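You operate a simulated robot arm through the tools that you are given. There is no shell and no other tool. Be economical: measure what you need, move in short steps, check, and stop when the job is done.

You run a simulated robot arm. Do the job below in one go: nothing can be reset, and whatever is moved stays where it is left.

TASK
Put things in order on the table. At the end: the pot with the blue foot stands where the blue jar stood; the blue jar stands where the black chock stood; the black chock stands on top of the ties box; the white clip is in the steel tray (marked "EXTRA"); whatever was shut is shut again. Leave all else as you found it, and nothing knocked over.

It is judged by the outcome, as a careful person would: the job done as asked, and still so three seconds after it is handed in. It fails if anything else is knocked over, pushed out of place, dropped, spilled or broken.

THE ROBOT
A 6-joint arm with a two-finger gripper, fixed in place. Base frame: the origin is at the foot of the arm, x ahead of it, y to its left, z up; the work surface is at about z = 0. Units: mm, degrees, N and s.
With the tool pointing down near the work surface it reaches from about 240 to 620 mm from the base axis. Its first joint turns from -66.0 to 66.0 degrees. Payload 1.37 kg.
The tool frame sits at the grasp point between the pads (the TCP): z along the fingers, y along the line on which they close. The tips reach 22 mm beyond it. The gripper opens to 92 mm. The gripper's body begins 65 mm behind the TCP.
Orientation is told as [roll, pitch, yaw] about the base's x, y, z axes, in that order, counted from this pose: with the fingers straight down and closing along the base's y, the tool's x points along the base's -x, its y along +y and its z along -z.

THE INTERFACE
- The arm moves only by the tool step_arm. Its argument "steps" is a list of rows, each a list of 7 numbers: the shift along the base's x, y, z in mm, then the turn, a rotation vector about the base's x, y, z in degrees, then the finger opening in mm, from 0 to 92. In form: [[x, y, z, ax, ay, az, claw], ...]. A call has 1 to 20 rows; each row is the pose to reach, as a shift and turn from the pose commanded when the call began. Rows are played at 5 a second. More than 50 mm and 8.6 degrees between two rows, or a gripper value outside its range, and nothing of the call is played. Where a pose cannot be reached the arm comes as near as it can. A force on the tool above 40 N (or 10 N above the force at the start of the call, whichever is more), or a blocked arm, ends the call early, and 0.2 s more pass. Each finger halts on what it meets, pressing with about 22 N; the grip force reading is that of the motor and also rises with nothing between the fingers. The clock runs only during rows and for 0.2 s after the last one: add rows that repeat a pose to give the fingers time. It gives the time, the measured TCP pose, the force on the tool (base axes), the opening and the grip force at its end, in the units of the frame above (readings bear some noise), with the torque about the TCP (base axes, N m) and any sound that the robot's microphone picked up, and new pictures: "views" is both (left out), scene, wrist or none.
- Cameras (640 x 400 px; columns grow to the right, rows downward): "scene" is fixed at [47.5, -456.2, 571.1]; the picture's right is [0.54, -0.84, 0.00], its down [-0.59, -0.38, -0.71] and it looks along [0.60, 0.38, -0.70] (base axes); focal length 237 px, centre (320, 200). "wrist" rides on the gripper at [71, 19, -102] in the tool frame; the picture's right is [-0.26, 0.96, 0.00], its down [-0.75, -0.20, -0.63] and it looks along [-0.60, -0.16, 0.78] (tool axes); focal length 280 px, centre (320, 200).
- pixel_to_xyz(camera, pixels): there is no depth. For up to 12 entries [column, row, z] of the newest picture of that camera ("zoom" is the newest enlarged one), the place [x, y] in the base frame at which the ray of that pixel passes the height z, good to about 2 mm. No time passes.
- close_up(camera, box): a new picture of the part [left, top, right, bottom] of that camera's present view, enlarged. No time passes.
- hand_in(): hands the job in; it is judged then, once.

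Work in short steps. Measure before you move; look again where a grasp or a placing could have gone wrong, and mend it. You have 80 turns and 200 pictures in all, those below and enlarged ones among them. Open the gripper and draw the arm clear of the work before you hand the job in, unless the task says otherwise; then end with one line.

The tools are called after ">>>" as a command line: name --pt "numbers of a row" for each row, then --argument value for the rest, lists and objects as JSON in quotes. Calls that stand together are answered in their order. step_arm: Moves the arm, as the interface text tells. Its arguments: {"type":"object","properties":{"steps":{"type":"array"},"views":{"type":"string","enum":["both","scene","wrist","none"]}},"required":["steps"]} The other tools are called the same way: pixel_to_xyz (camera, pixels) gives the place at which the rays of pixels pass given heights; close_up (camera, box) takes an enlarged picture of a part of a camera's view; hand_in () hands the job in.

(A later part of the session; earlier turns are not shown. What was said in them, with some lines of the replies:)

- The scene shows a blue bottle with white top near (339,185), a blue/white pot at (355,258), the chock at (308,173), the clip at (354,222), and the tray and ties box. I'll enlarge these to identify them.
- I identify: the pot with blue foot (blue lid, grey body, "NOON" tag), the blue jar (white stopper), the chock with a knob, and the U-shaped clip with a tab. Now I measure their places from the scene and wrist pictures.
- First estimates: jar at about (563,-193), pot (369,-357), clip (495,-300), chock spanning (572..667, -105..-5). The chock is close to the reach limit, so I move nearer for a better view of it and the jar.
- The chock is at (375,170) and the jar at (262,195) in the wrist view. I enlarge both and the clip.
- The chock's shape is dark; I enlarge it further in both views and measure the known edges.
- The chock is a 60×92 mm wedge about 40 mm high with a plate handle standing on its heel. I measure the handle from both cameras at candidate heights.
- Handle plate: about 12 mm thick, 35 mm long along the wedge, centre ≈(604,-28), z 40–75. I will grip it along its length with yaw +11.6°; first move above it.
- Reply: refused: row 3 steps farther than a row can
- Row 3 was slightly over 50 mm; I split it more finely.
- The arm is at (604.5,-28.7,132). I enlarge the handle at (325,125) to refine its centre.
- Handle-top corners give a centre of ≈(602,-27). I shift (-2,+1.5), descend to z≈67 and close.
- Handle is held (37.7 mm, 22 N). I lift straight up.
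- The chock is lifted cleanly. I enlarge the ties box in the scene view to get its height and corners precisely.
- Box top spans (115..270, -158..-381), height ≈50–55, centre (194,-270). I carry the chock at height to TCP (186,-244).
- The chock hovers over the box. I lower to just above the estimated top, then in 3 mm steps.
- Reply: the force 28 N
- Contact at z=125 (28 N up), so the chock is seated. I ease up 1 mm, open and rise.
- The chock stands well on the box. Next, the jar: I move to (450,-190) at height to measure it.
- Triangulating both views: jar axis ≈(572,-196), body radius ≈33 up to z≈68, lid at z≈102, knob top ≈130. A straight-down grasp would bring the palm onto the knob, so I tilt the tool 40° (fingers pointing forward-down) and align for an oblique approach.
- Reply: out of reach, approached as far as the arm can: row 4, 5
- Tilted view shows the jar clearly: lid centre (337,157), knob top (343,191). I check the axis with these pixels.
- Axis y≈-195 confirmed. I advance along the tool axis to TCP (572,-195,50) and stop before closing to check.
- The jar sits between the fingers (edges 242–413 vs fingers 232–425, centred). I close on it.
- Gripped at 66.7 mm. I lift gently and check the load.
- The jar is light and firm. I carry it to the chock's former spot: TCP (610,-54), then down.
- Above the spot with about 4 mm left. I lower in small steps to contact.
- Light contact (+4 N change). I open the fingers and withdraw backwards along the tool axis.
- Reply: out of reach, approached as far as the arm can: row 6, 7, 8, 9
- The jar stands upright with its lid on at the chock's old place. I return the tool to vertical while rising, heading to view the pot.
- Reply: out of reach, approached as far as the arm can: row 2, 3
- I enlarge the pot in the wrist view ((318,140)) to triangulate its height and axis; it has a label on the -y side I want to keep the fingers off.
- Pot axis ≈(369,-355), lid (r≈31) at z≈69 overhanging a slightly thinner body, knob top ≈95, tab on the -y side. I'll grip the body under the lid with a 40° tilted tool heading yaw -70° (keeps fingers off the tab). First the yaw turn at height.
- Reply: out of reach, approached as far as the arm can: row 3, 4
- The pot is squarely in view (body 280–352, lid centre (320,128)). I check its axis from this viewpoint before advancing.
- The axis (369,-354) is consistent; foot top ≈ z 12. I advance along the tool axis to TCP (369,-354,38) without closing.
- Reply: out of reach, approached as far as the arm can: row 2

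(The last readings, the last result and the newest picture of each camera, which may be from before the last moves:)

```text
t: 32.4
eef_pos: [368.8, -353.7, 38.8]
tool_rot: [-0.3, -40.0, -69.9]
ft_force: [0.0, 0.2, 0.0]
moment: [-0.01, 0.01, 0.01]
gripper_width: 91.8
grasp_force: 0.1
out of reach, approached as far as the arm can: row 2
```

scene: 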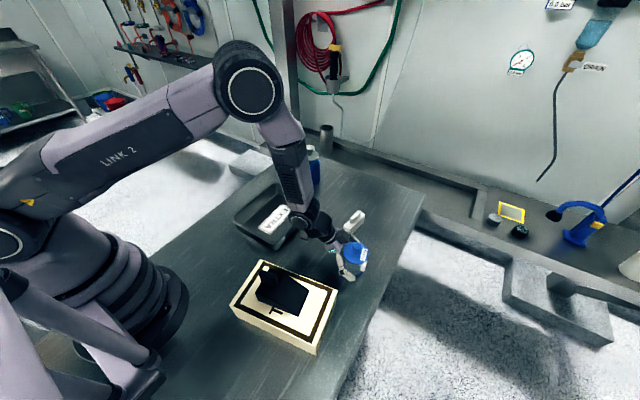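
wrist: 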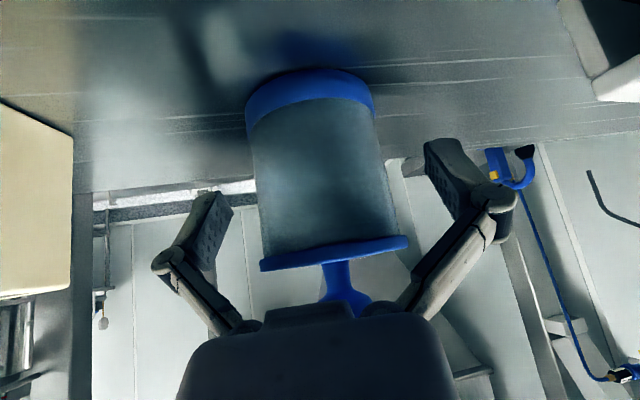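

The body lies between the pads, lid and knob clear of the palm. I close.

>>> step_arm --pt "0 0 0 0 0 0 75" --pt "0 0 0 0 0 0 60" --pt "0 0 0 0 0 0 45" --pt "0 0 0 0 0 0 40" --pt "0 0 0 0 0 0 40" --views "wrist"

```text
t: 33.6
eef_pos: [368.7, -355.0, 38.3]
tool_rot: [-0.3, -40.0, -69.9]
ft_force: [1.8, 1.7, 2.0]
moment: [0.14, -0.1, -0.03]
gripper_width: 58.1
grasp_force: 21.5
```

wrist: 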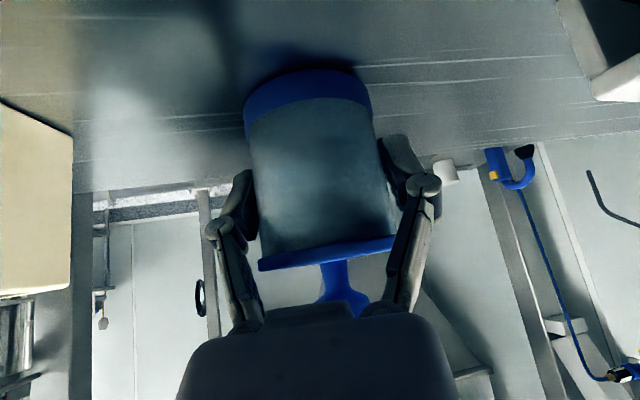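

Gripped at 58 mm on the body. I lift gently.

>>> step_arm --pt "0 0 5 0 0 0 40" --pt "0 0 15 0 0 0 40" --pt "0 0 30 0 0 0 40" --pt "0 0 45 0 0 0 40" --pt "0 0 45 0 0 0 40" --views "wrist"

```text
t: 34.8
eef_pos: [369.7, -354.3, 82.7]
tool_rot: [-0.1, -40.1, -70.0]
ft_force: [-0.4, -0.7, -4.2]
moment: [0.02, 0.01, 0.03]
gripper_width: 58.1
grasp_force: 22.1
```

wrist: 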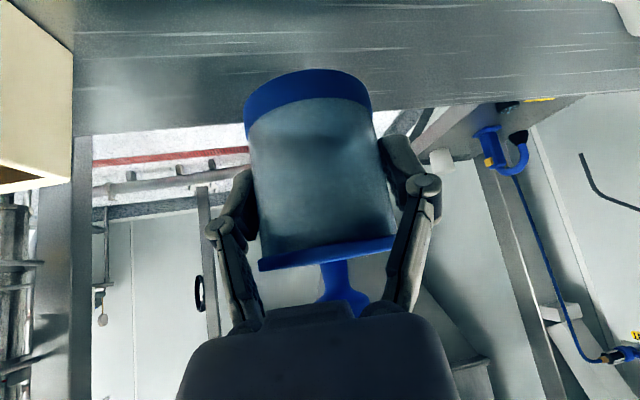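

Held, about 4 N. I carry it around the clip at height, turning yaw back to 0, to above the jar's old place (573,-197).

>>> step_arm --pt "10 15 8 0 0 7 40" --pt "22 40 15 0 0 14 40" --pt "36 65 22 0 0 21 40" --pt "50 90 25 0 0 28 40" --pt "70 110 25 0 0 35 40" --pt "95 120 25 0 0 42 40" --pt "120 130 25 0 0 49 40" --pt "145 140 25 0 0 56 40" --pt "170 148 25 0 0 63 40" --pt "190 155 25 0 0 70 40" --pt "203 157.5 20 0 0 70 40" --pt "203 157.5 0 0 0 70 40" --pt "203 157.5 0 0 0 70 40" --views "both"

```text
t: 37.6
eef_pos: [546.0, -98.3, 102.3]
tool_rot: [-0.2, -40.0, -17.6]
ft_force: [0.0, 0.3, -3.6]
moment: [-0.04, 0.0, -0.01]
gripper_width: 58.2
grasp_force: 21.9
out of reach, approached as far as the arm can: row 3, 4, 5, 6, 7, 8, 9, 10, 11, 12, 13
```

scene: 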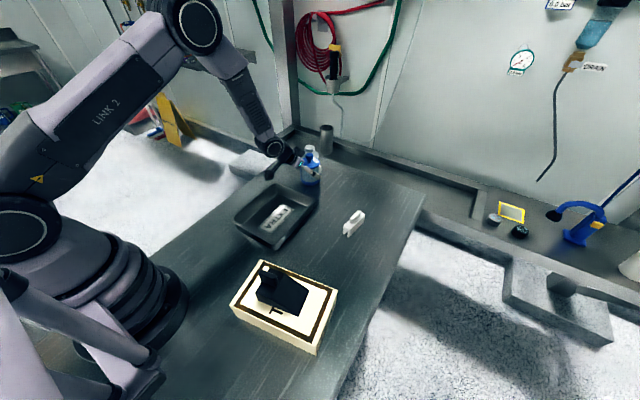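
wrist: 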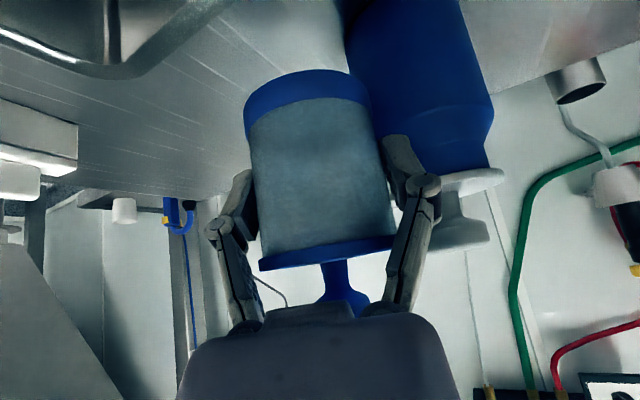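

The arm could not follow at that height and stopped at (546,-98,102), close to the jar but without contact. I back off carefully in a small move away from the jar and lower a bit to regain reach.

>>> step_arm --pt "-5 -10 0 0 0 0 40" --pt "-10 -25 -2 0 0 0 40" --pt "-15 -40 -5 0 0 0 40" --pt "-15 -40 -5 0 0 0 40" --views "both"

```text
t: 38.6
eef_pos: [536.5, -109.2, 100.5]
tool_rot: [-0.4, -40.0, -18.7]
ft_force: [-0.3, -0.4, -2.8]
moment: [0.02, -0.02, 0.01]
gripper_width: 58.5
grasp_force: 21.7
out of reach, approached as far as the arm can: row 1, 2, 3, 4
```

scene: 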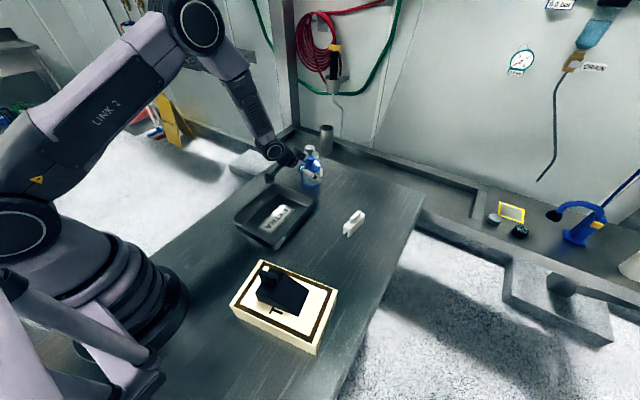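
wrist: 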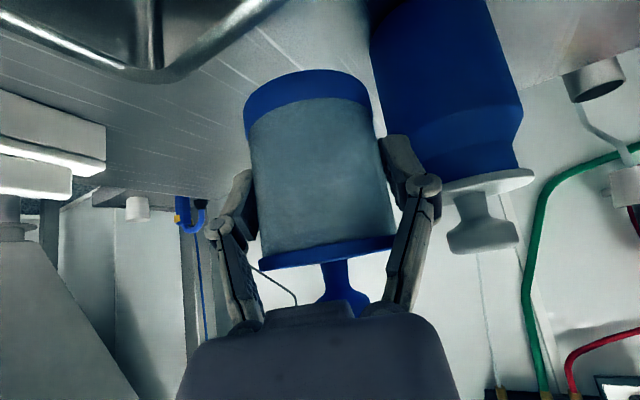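

Still limited: at this height the 40° tilt exceeds a wrist limit. I lower straight down 30 mm (table is free under the pot here, bottom stays ~25 mm up).

>>> step_arm --pt "0 0 -10 0 0 0 40" --pt "0 -2 -20 0 0 0 40" --pt "0 -4 -30 0 0 0 40" --pt "0 -4 -30 0 0 0 40" --views "wrist"

```text
t: 39.6
eef_pos: [542.0, -102.5, 71.4]
tool_rot: [-1.0, -39.9, -17.3]
ft_force: [0.0, -0.7, -3.3]
moment: [0.02, 0.0, 0.05]
gripper_width: 58.3
grasp_force: 21.8
out of reach, approached as far as the arm can: row 1, 2, 3, 4
```

wrist: 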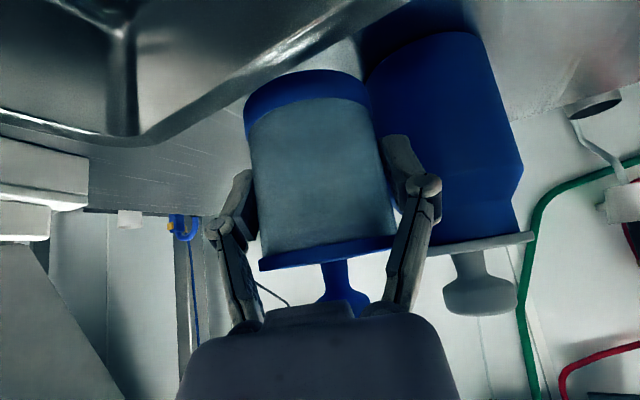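

Diagnosis: crossing from heading right of the arm's azimuth to left passes a wrist singularity. I'll keep the heading on the same side as when I lifted: turn yaw back toward -45° while moving off to y≈-160.

>>> step_arm --pt "0 -6 0 0 0 -5 40" --pt "0 -14 0 0 0 -10 40" --pt "0 -24 0 0 0 -15 40" --pt "2 -36 0 0 0 -20 40" --pt "6 -48 0 0 0 -25 40" --pt "10 -58 0 0 0 -28 40" --pt "10 -58 0 0 0 -28 40" --views "both"

```text
t: 41.2
eef_pos: [554.0, -161.3, 72.9]
tool_rot: [-0.1, -40.0, -45.7]
ft_force: [-0.1, 0.5, -3.4]
moment: [-0.04, -0.02, 0.01]
gripper_width: 57.8
grasp_force: 22.8
```

scene: 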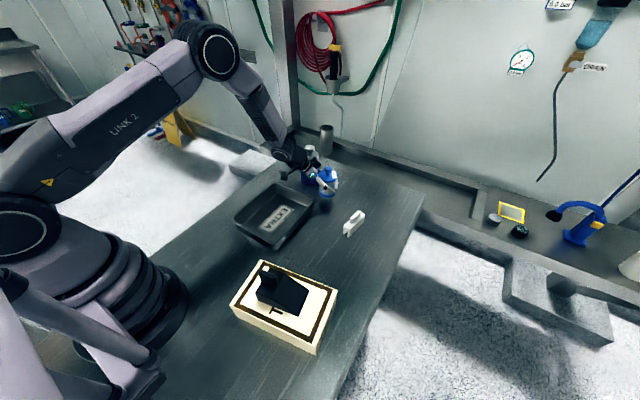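
wrist: 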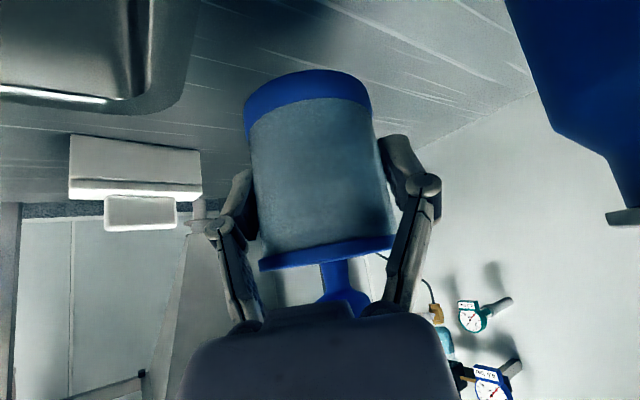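

Full reach is back, tool true at yaw -45.7. I check the pot axis relative to the TCP from its foot's near edge (308,69).

>>> pixel_to_xyz --camera "wrist" --pixels '[[308, 69, 35], [246, 110, 47], [372, 100, 47]]'

```text
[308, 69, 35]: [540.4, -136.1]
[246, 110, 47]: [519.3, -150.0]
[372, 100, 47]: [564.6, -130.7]
```

Pot axis is within 1 mm of the TCP. I move to (572.3,-196.3) and lower to just above the table.

>>> step_arm --pt "6 -12 0 0 0 0 40" --pt "13 -25 -4 0 0 0 40" --pt "18.3 -35 -12 0 0 0 40" --pt "18.3 -35 -22 0 0 0 40" --pt "18.3 -35 -30 0 0 0 40" --pt "18.3 -35 -32 0 0 0 40" --pt "18.3 -35 -33 0 0 0 40" --pt "18.3 -35 -33 0 0 0 40" --views "both"

```text
t: 43.0
eef_pos: [573.5, -196.6, 39.2]
tool_rot: [0.0, -40.1, -45.7]
ft_force: [-1.6, -1.7, 3.5]
moment: [0.12, 0.1, 0.0]
gripper_width: 58.4
grasp_force: 22.0
```

scene: 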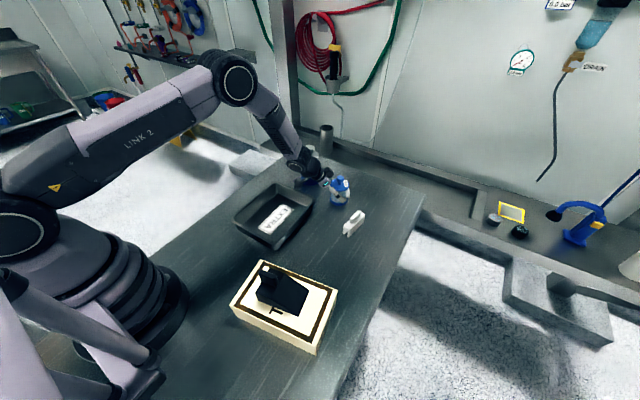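
wrist: 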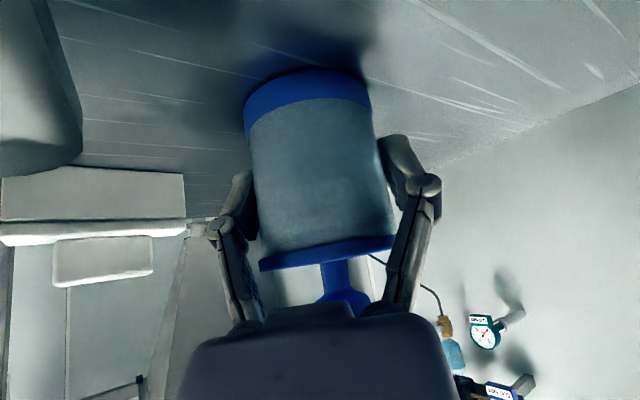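

Contact made (+7 N). I open and withdraw back along the tool axis.

>>> step_arm --pt "0 0 0 0 0 0 65" --pt "0 0 0 0 0 0 80" --pt "0 0 0 0 0 0 92" --pt "0 0 0 0 0 0 92" --pt "-9 9 15 0 0 0 92" --pt "-20 20 34 0 0 0 92" --pt "-32 32 55 0 0 0 92" --pt "-48 48 82 0 0 0 92" --pt "-48 48 82 0 0 0 92" --views "both"

```text
t: 45.0
eef_pos: [525.6, -147.8, 119.7]
tool_rot: [0.0, -40.2, -45.7]
ft_force: [-0.3, 0.2, -1.3]
moment: [-0.04, 0.01, 0.03]
gripper_width: 92.0
grasp_force: 0.1
```

scene: 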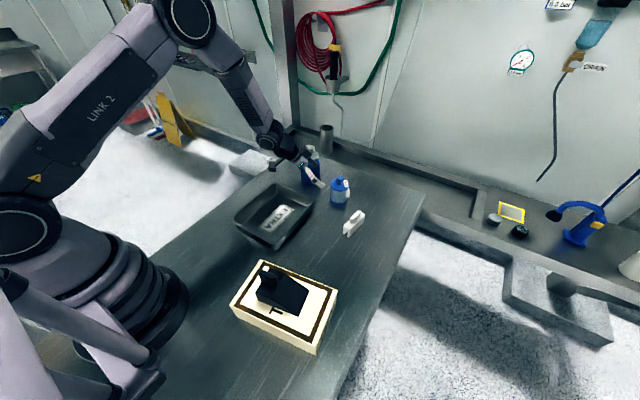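
wrist: 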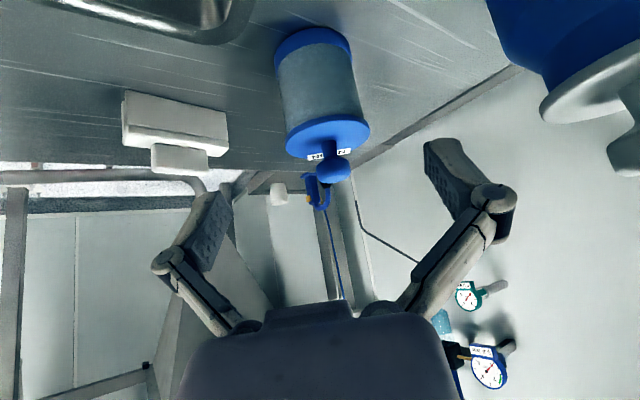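

The pot stands in place, lid on. I level the tool while rising and backing off, then turn and move to view the clip.

>>> step_arm --pt "-6 4 10 5.7 5.6 0 92" --pt "-15 0 25 11.4 11.2 0 92" --pt "-25 -5 45 17.2 16.7 0 92" --pt "-35 -15 65 22.9 22.3 0 92" --pt "-45 -25 85 28.6 27.9 0 92" --pt "-55 -45 100 28.6 27.9 0 92" --pt "-55 -45 100 28.6 27.9 0 92" --views "none"

>>> step_arm --pt "-6 -15 0 0 0 7 92" --pt "-14 -35 0 0 0 14 92" --pt "-22 -55 0 0 0 21 92" --pt "-32 -75 0 0 0 28 92" --pt "-45 -90 0 0 0 36 92" --pt "-60 -98 0 0 0 36.7 92" --pt "-60 -98 0 0 0 36.7 92" --views "both"

```text
t: 46.6
eef_pos: [468.0, -194.2, 221.0]
tool_rot: [0.0, 0.0, -45.6]
ft_force: [-0.6, 0.0, 0.2]
moment: [0.02, 0.02, 0.01]
gripper_width: 91.9
grasp_force: 0.0
```

```text
t: 48.2
eef_pos: [407.6, -288.0, 220.5]
tool_rot: [0.0, -0.1, -8.9]
ft_force: [-0.3, 0.1, 0.1]
moment: [0.03, -0.01, -0.01]
gripper_width: 92.0
grasp_force: 0.1
```

scene: 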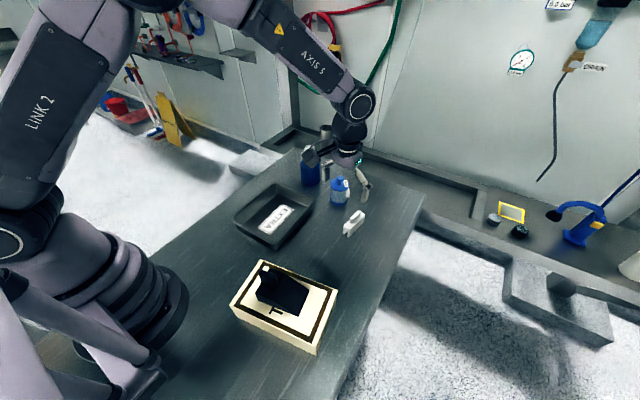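
wrist: 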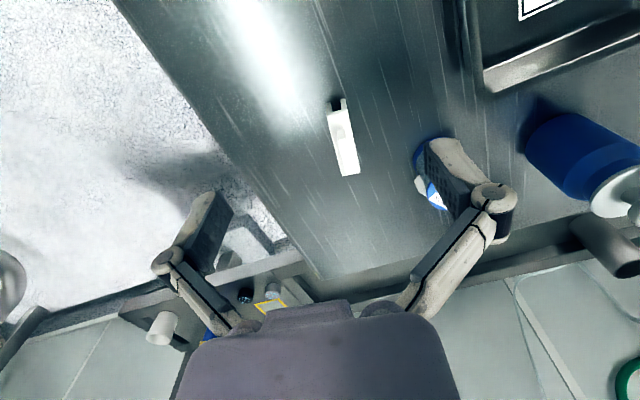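

The clip is at (343,140) in the wrist view and (354,222) in the scene. I enlarge both to get the handle's place and height.

>>> close_up --camera "scene" --box '[330, 200, 378, 245]'

>>> close_up --camera "wrist" --box '[300, 90, 390, 185]'

```text
8.89 times, centred on (354, 222) of scene
```

zoom: 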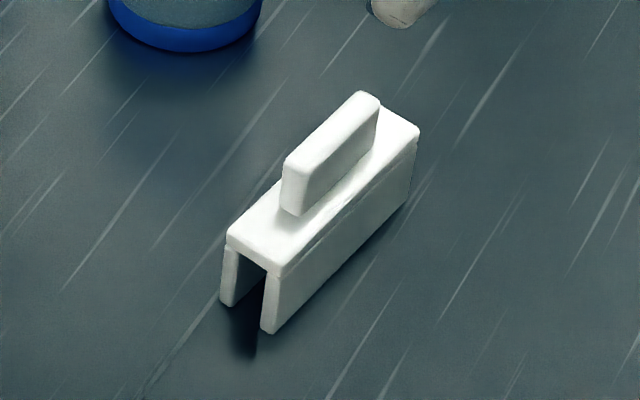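

```text
4.21 times, centred on (345, 138) of wrist
```

zoom: 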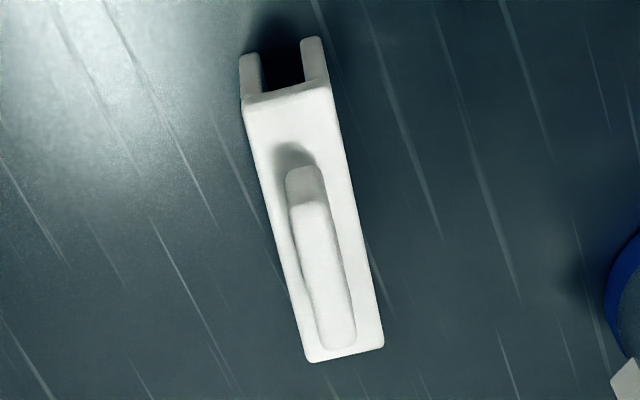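

>>> pixel_to_xyz --camera "scene" --pixels '[[343.6, 227, 20], [343.6, 227, 40], [365, 214.8, 20], [365, 214.8, 40], [351.3, 218.8, 40], [351.3, 218.8, 60], [359.7, 211, 40], [359.7, 211, 60], [347.5, 237.5, 0]]'

>>> pixel_to_xyz --camera "wrist" --pixels '[[326.7, 115.4, 20], [326.7, 115.4, 40], [360, 172, 20], [360, 172, 40], [342.2, 138.2, 40], [342.2, 138.2, 60], [349.3, 172, 40], [349.3, 172, 60], [342.2, 176, 30], [347.9, 110.2, 30]]'

```text
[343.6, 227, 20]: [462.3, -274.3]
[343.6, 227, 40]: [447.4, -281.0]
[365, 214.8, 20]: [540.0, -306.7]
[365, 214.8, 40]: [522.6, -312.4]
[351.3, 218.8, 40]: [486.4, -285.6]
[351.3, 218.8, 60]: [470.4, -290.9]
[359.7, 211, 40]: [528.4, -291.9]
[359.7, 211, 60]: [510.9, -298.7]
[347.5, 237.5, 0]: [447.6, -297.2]
```

```text
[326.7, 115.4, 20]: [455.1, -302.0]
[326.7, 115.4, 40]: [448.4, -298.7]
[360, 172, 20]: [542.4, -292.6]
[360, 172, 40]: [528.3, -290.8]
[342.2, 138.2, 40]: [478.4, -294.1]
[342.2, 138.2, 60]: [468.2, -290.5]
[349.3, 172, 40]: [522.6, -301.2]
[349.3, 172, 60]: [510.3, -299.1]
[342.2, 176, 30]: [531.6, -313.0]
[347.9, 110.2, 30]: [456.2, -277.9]
```

Handle: z 32–60, from (470,-291) to (511,-299), ~9 mm wide, centre (491,-295), direction ≈-10°. I go down to TCP z≈57 with fingers at 60 and close.

>>> step_arm --pt "25 -2 -30 0 0 -1 60" --pt "50 -4 -60 0 0 -1 60" --pt "70 -6 -90 0 0 -1 60" --pt "83 -7 -120 0 0 -1 60" --pt "83 -7 -120 0 0 -1 60" --views "wrist"

```text
t: 49.4
eef_pos: [492.8, -298.5, 100.0]
tool_rot: [0.0, -0.2, -10.0]
ft_force: [-0.4, -0.4, -0.2]
moment: [-0.01, 0.01, -0.01]
gripper_width: 60.0
grasp_force: 0.0
```

wrist: 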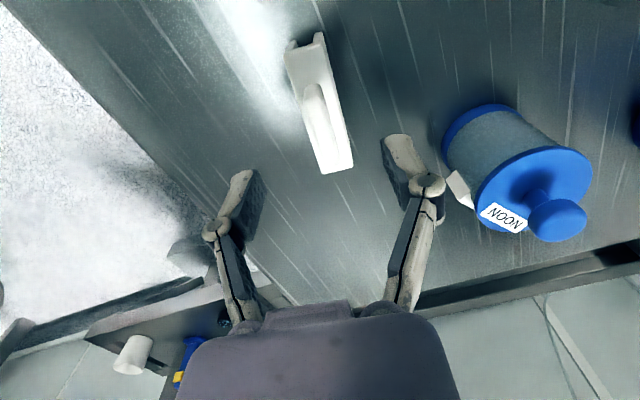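

>>> pixel_to_xyz --camera "wrist" --pixels '[[311, 97, 60], [329, 152, 60], [286, 48, 32], [336, 173, 32]]'

```text
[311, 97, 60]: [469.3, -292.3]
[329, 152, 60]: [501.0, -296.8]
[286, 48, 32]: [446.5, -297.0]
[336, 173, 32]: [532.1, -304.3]
```

Handle confirmed near (489,-295). I descend to z 57 and close on it.

>>> step_arm --pt "-2 1 -20 0 0 0 60" --pt "-2 1 -36 0 0 0 60" --pt "-2 1 -43 0 0 0 60" --pt "-2 1 -43 0 0 0 40" --pt "-2 1 -43 0 0 0 20" --pt "-2 1 -43 0 0 0 2" --pt "-2 1 -43 0 0 0 2" --pt "-2 1 -43 0 0 0 2" --views "wrist"

```text
t: 51.2
eef_pos: [490.0, -298.8, 56.1]
tool_rot: [0.0, -0.2, -10.1]
ft_force: [0.1, 0.4, 0.4]
moment: [0.03, -0.02, 0.03]
gripper_width: 22.1
grasp_force: 22.1
```

wrist: 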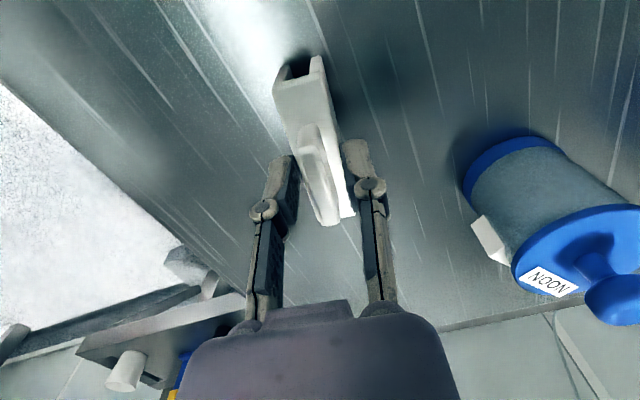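

The opening stopped at 22 mm, so the tips seem to be on the body rather than the 9 mm handle. I look closely.

>>> close_up --camera "wrist" --box '[230, 50, 400, 240]'

>>> close_up --camera "scene" --box '[320, 190, 390, 245]'

```text
2.11 times, centred on (315, 145) of wrist
```

zoom: 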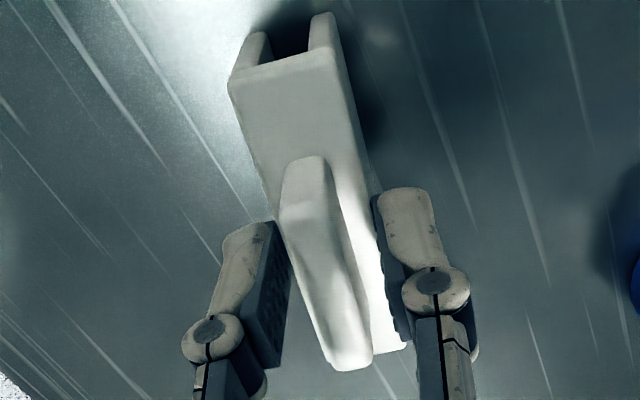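

```text
7.27 times, centred on (355, 218) of scene
```

zoom: 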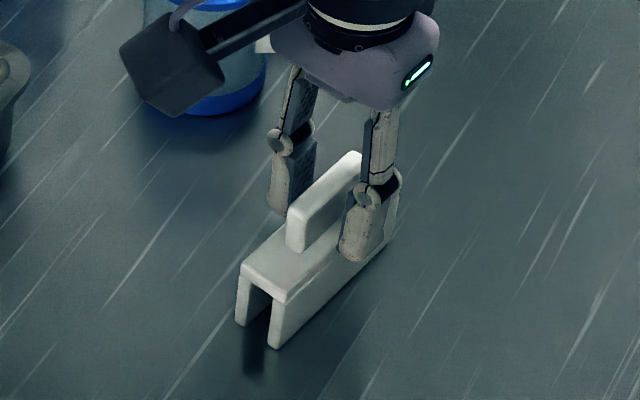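

The tips caught the sides of the body's top. I reopen, rise 5 mm and close on the handle itself.

>>> step_arm --pt "0 0 0 0 0 0 40" --pt "0 0 0 0 0 0 45" --pt "0 0 3 0 0 0 45" --pt "0 0 5.5 0 0 0 45" --pt "0 0 5.5 0 0 0 20" --pt "0 0 5.5 0 0 0 2" --pt "0 0 5.5 0 0 0 2" --pt "0 0 5.5 0 0 0 2" --views "wrist"

```text
t: 53.0
eef_pos: [490.1, -298.4, 62.6]
tool_rot: [0.0, -0.2, -10.0]
ft_force: [-0.1, -0.5, 0.7]
moment: [0.0, 0.0, -0.02]
gripper_width: 9.1
grasp_force: 21.7
```

wrist: 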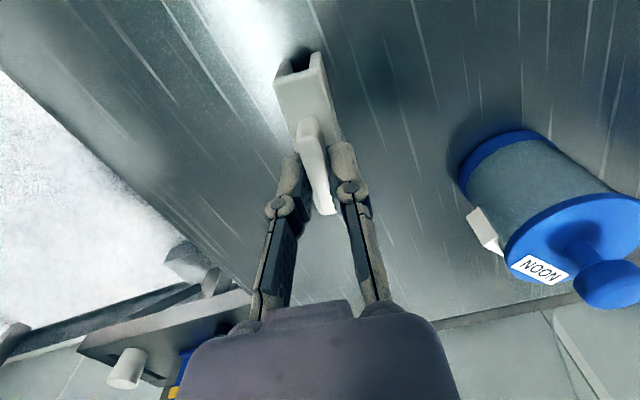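

The handle is held at 9.1 mm. I lift and check, looking at the tray in the scene view.

>>> step_arm --pt "0 0 8 0 0 0 2" --pt "0 0 30 0 0 0 2" --pt "0 0 70 0 0 0 2" --pt "0 0 110 0 0 0 2" --pt "0 0 110 0 0 0 2" --views "both"

>>> close_up --camera "scene" --box '[225, 170, 325, 255]'

```text
t: 54.2
eef_pos: [492.7, -298.6, 175.4]
tool_rot: [0.0, 0.0, -10.0]
ft_force: [-0.7, -0.3, -0.1]
moment: [0.02, 0.0, 0.02]
gripper_width: 9.1
grasp_force: 21.3
```

scene: 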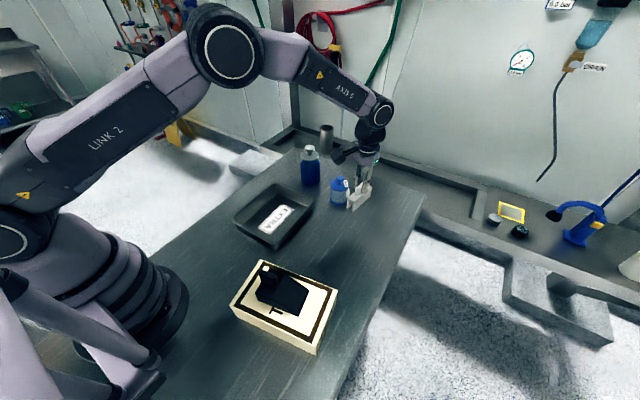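
wrist: 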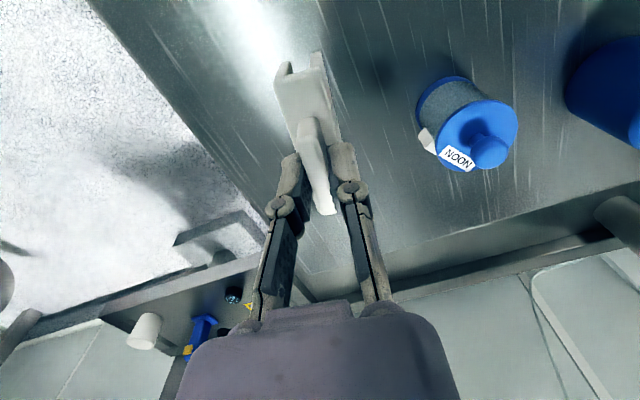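

```text
4.71 times, centred on (275, 212) of scene
```

zoom: 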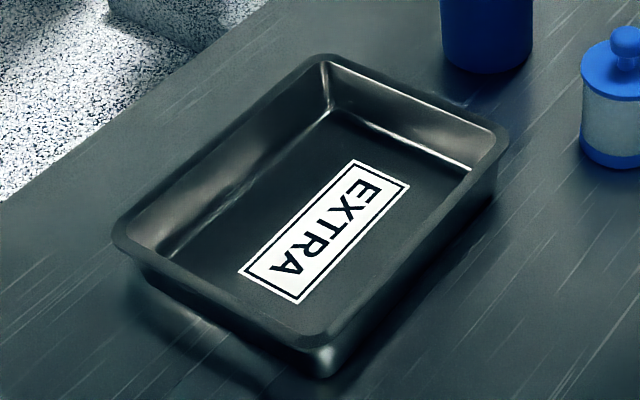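

>>> pixel_to_xyz --camera "zoom" --pixels '[[325, 230, 3], [333, 108, 3], [470, 172, 3], [160, 252, 3], [320, 57, 35], [507, 135, 35], [330, 345, 35], [115, 235, 35], [330, 375, 0]]'

```text
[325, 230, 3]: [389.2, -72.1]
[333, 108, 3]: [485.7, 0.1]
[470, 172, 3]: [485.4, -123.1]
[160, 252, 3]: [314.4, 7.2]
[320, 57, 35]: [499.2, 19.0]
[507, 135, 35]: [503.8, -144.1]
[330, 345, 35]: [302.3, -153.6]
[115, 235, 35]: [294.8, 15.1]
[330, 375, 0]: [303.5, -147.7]
```

Tray floor spans x 314–485, y -125..5; I carry the clip over its middle, TCP (395,-64), and lower partway.

>>> step_arm --pt "-8 18 0 0 0 2 2" --pt "-24 56 0 0 0 4 2" --pt "-40 96 0 0 0 6 2" --pt "-56 136 0 0 0 8 2" --pt "-72 174 0 0 0 10 2" --pt "-86 208 0 0 0 10 2" --pt "-96 230 0 0 0 10 2" --pt "-97 232 -20 0 0 10 2" --pt "-97 232 -55 0 0 10 2" --pt "-97 232 -85 0 0 10 2" --pt "-97 232 -100 0 0 10 2" --pt "-97 232 -100 0 0 10 2" --views "both"

```text
t: 56.8
eef_pos: [391.0, -62.8, 74.7]
tool_rot: [0.0, 0.0, 0.0]
ft_force: [-0.8, 0.2, 0.3]
moment: [-0.02, 0.0, 0.0]
gripper_width: 9.2
grasp_force: 22.0
```

scene: 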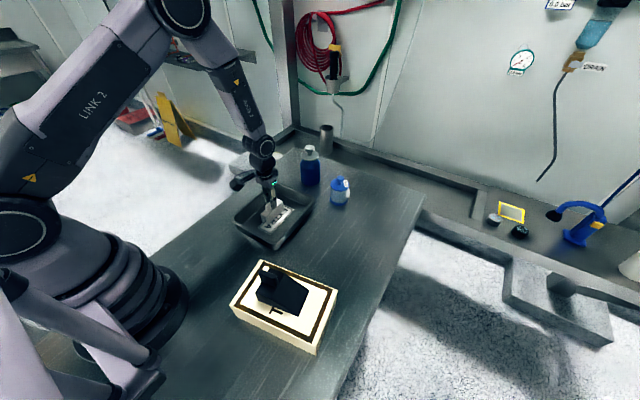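
wrist: 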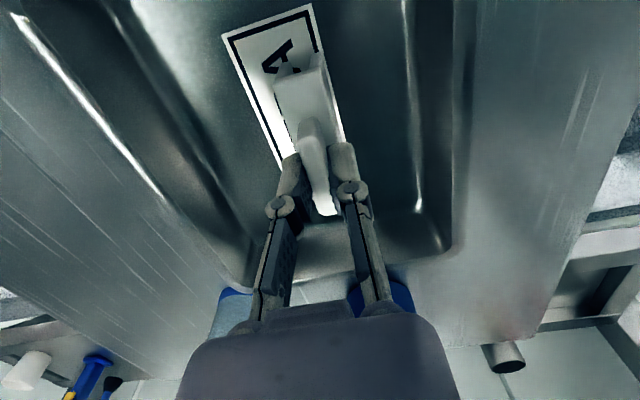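

The clip is over the tray floor. I lower in small steps to contact.

>>> step_arm --pt "0 0 -4 0 0 0 2" --pt "0 0 -6 0 0 0 2" --pt "0 0 -8 0 0 0 2" --pt "0 0 -9 0 0 0 2" --pt "0 0 -9 0 0 0 2" --views "none"

```text
t: 58.0
eef_pos: [392.6, -65.4, 64.1]
tool_rot: [0.0, -0.3, 0.0]
ft_force: [-2.8, 5.6, 19.2]
moment: [0.15, 0.08, -0.02]
gripper_width: 9.2
grasp_force: 22.1
```

Contact with the tray floor (19 N). I ease up 1 mm, release and rise.

>>> step_arm --pt "0 0 1 0 0 0 2" --pt "0 0 1 0 0 0 15" --pt "0 0 1 0 0 0 35" --pt "0 0 1 0 0 0 40" --pt "0 0 15 0 0 0 40" --pt "0 0 50 0 0 0 40" --pt "-20 0 95 0 0 0 60" --pt "-60 20 120 0 0 0 92" --pt "-90 50 140 0 0 0 92" --pt "-90 50 140 0 0 0 92" --views "both"

>>> close_up --camera "scene" --box '[220, 140, 380, 250]'

```text
refused: row 8 steps farther than a row can; nothing moved
```

```text
3.64 times, centred on (300, 195) of scene
```

zoom: 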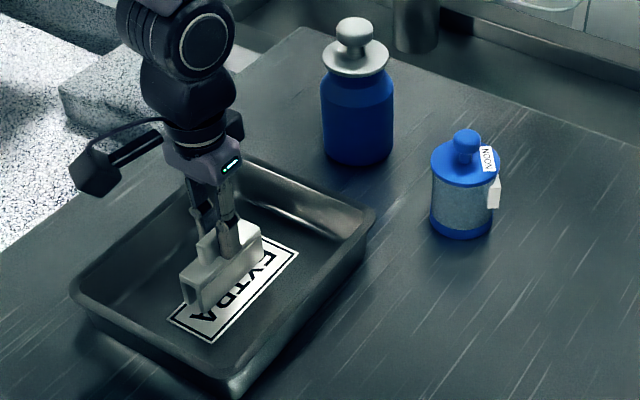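

One row was too long; I repeat with shorter steps.

>>> step_arm --pt "0 0 1 0 0 0 2" --pt "0 0 1 0 0 0 15" --pt "0 0 1 0 0 0 35" --pt "0 0 1 0 0 0 40" --pt "0 0 15 0 0 0 40" --pt "0 0 50 0 0 0 40" --pt "0 0 90 0 0 0 60" --pt "-20 10 120 0 0 0 92" --pt "-50 30 145 0 0 0 92" --pt "-80 50 160 0 0 0 92" --pt "-80 50 160 0 0 0 92" --views "both"

>>> close_up --camera "scene" --box '[220, 140, 380, 250]'

>>> close_up --camera "scene" --box '[220, 250, 350, 360]'

```text
t: 60.4
eef_pos: [309.9, -15.6, 224.9]
tool_rot: [0.0, -0.2, 0.0]
ft_force: [-0.1, -0.3, -0.6]
moment: [-0.02, -0.03, 0.01]
gripper_width: 92.2
grasp_force: 0.0
```

scene: 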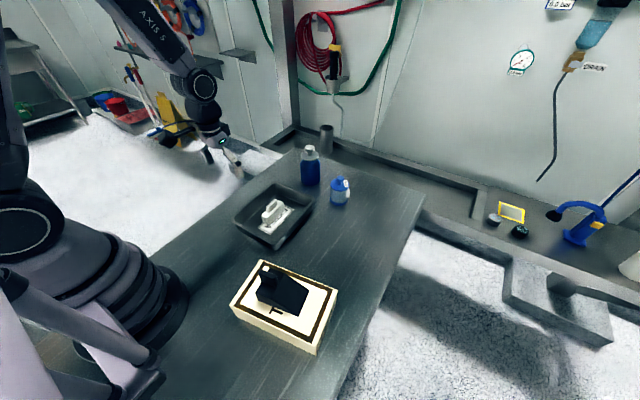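
wrist: 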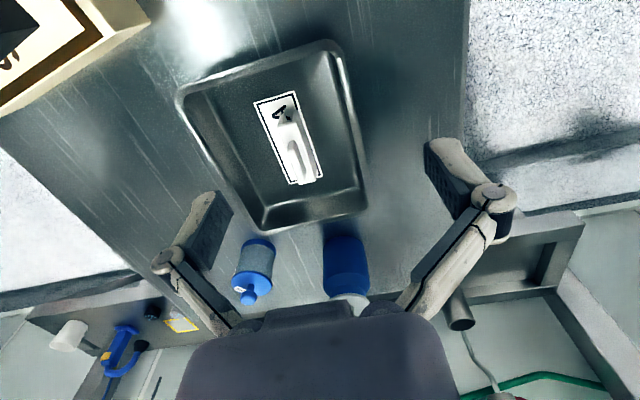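

```text
3.64 times, centred on (300, 195) of scene
```

zoom: 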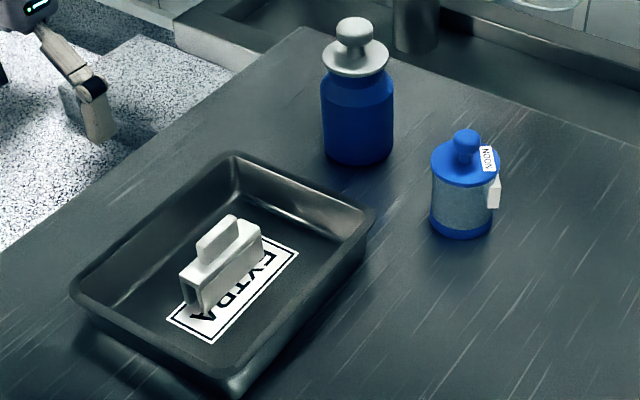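

```text
3.64 times, centred on (285, 305) of scene
```

zoom: 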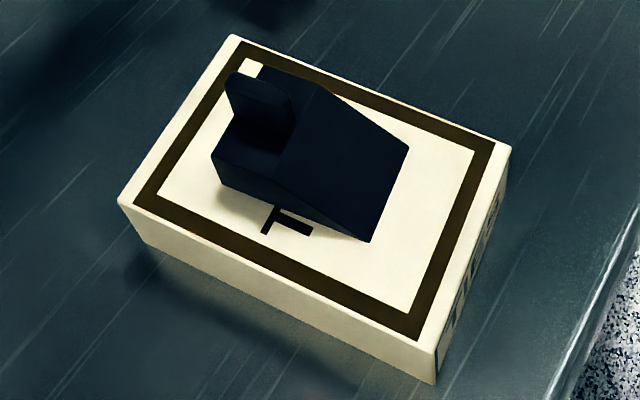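

All four items are placed as asked: pot foot at about (339,199) against the jar's earlier (338,200), jar on the chock's spot, chock on the box, clip in the tray. Lids are on and the arm is clear, so I hand in.

>>> hand_in

```text
The job is handed in.
```

I've handed the job in: the pot with the blue foot stands where the blue jar stood, the jar stands where the chock stood, the chock is on top of the ties box, and the white clip is in the EXTRA tray. Both lids stayed shut and nothing was knocked over.
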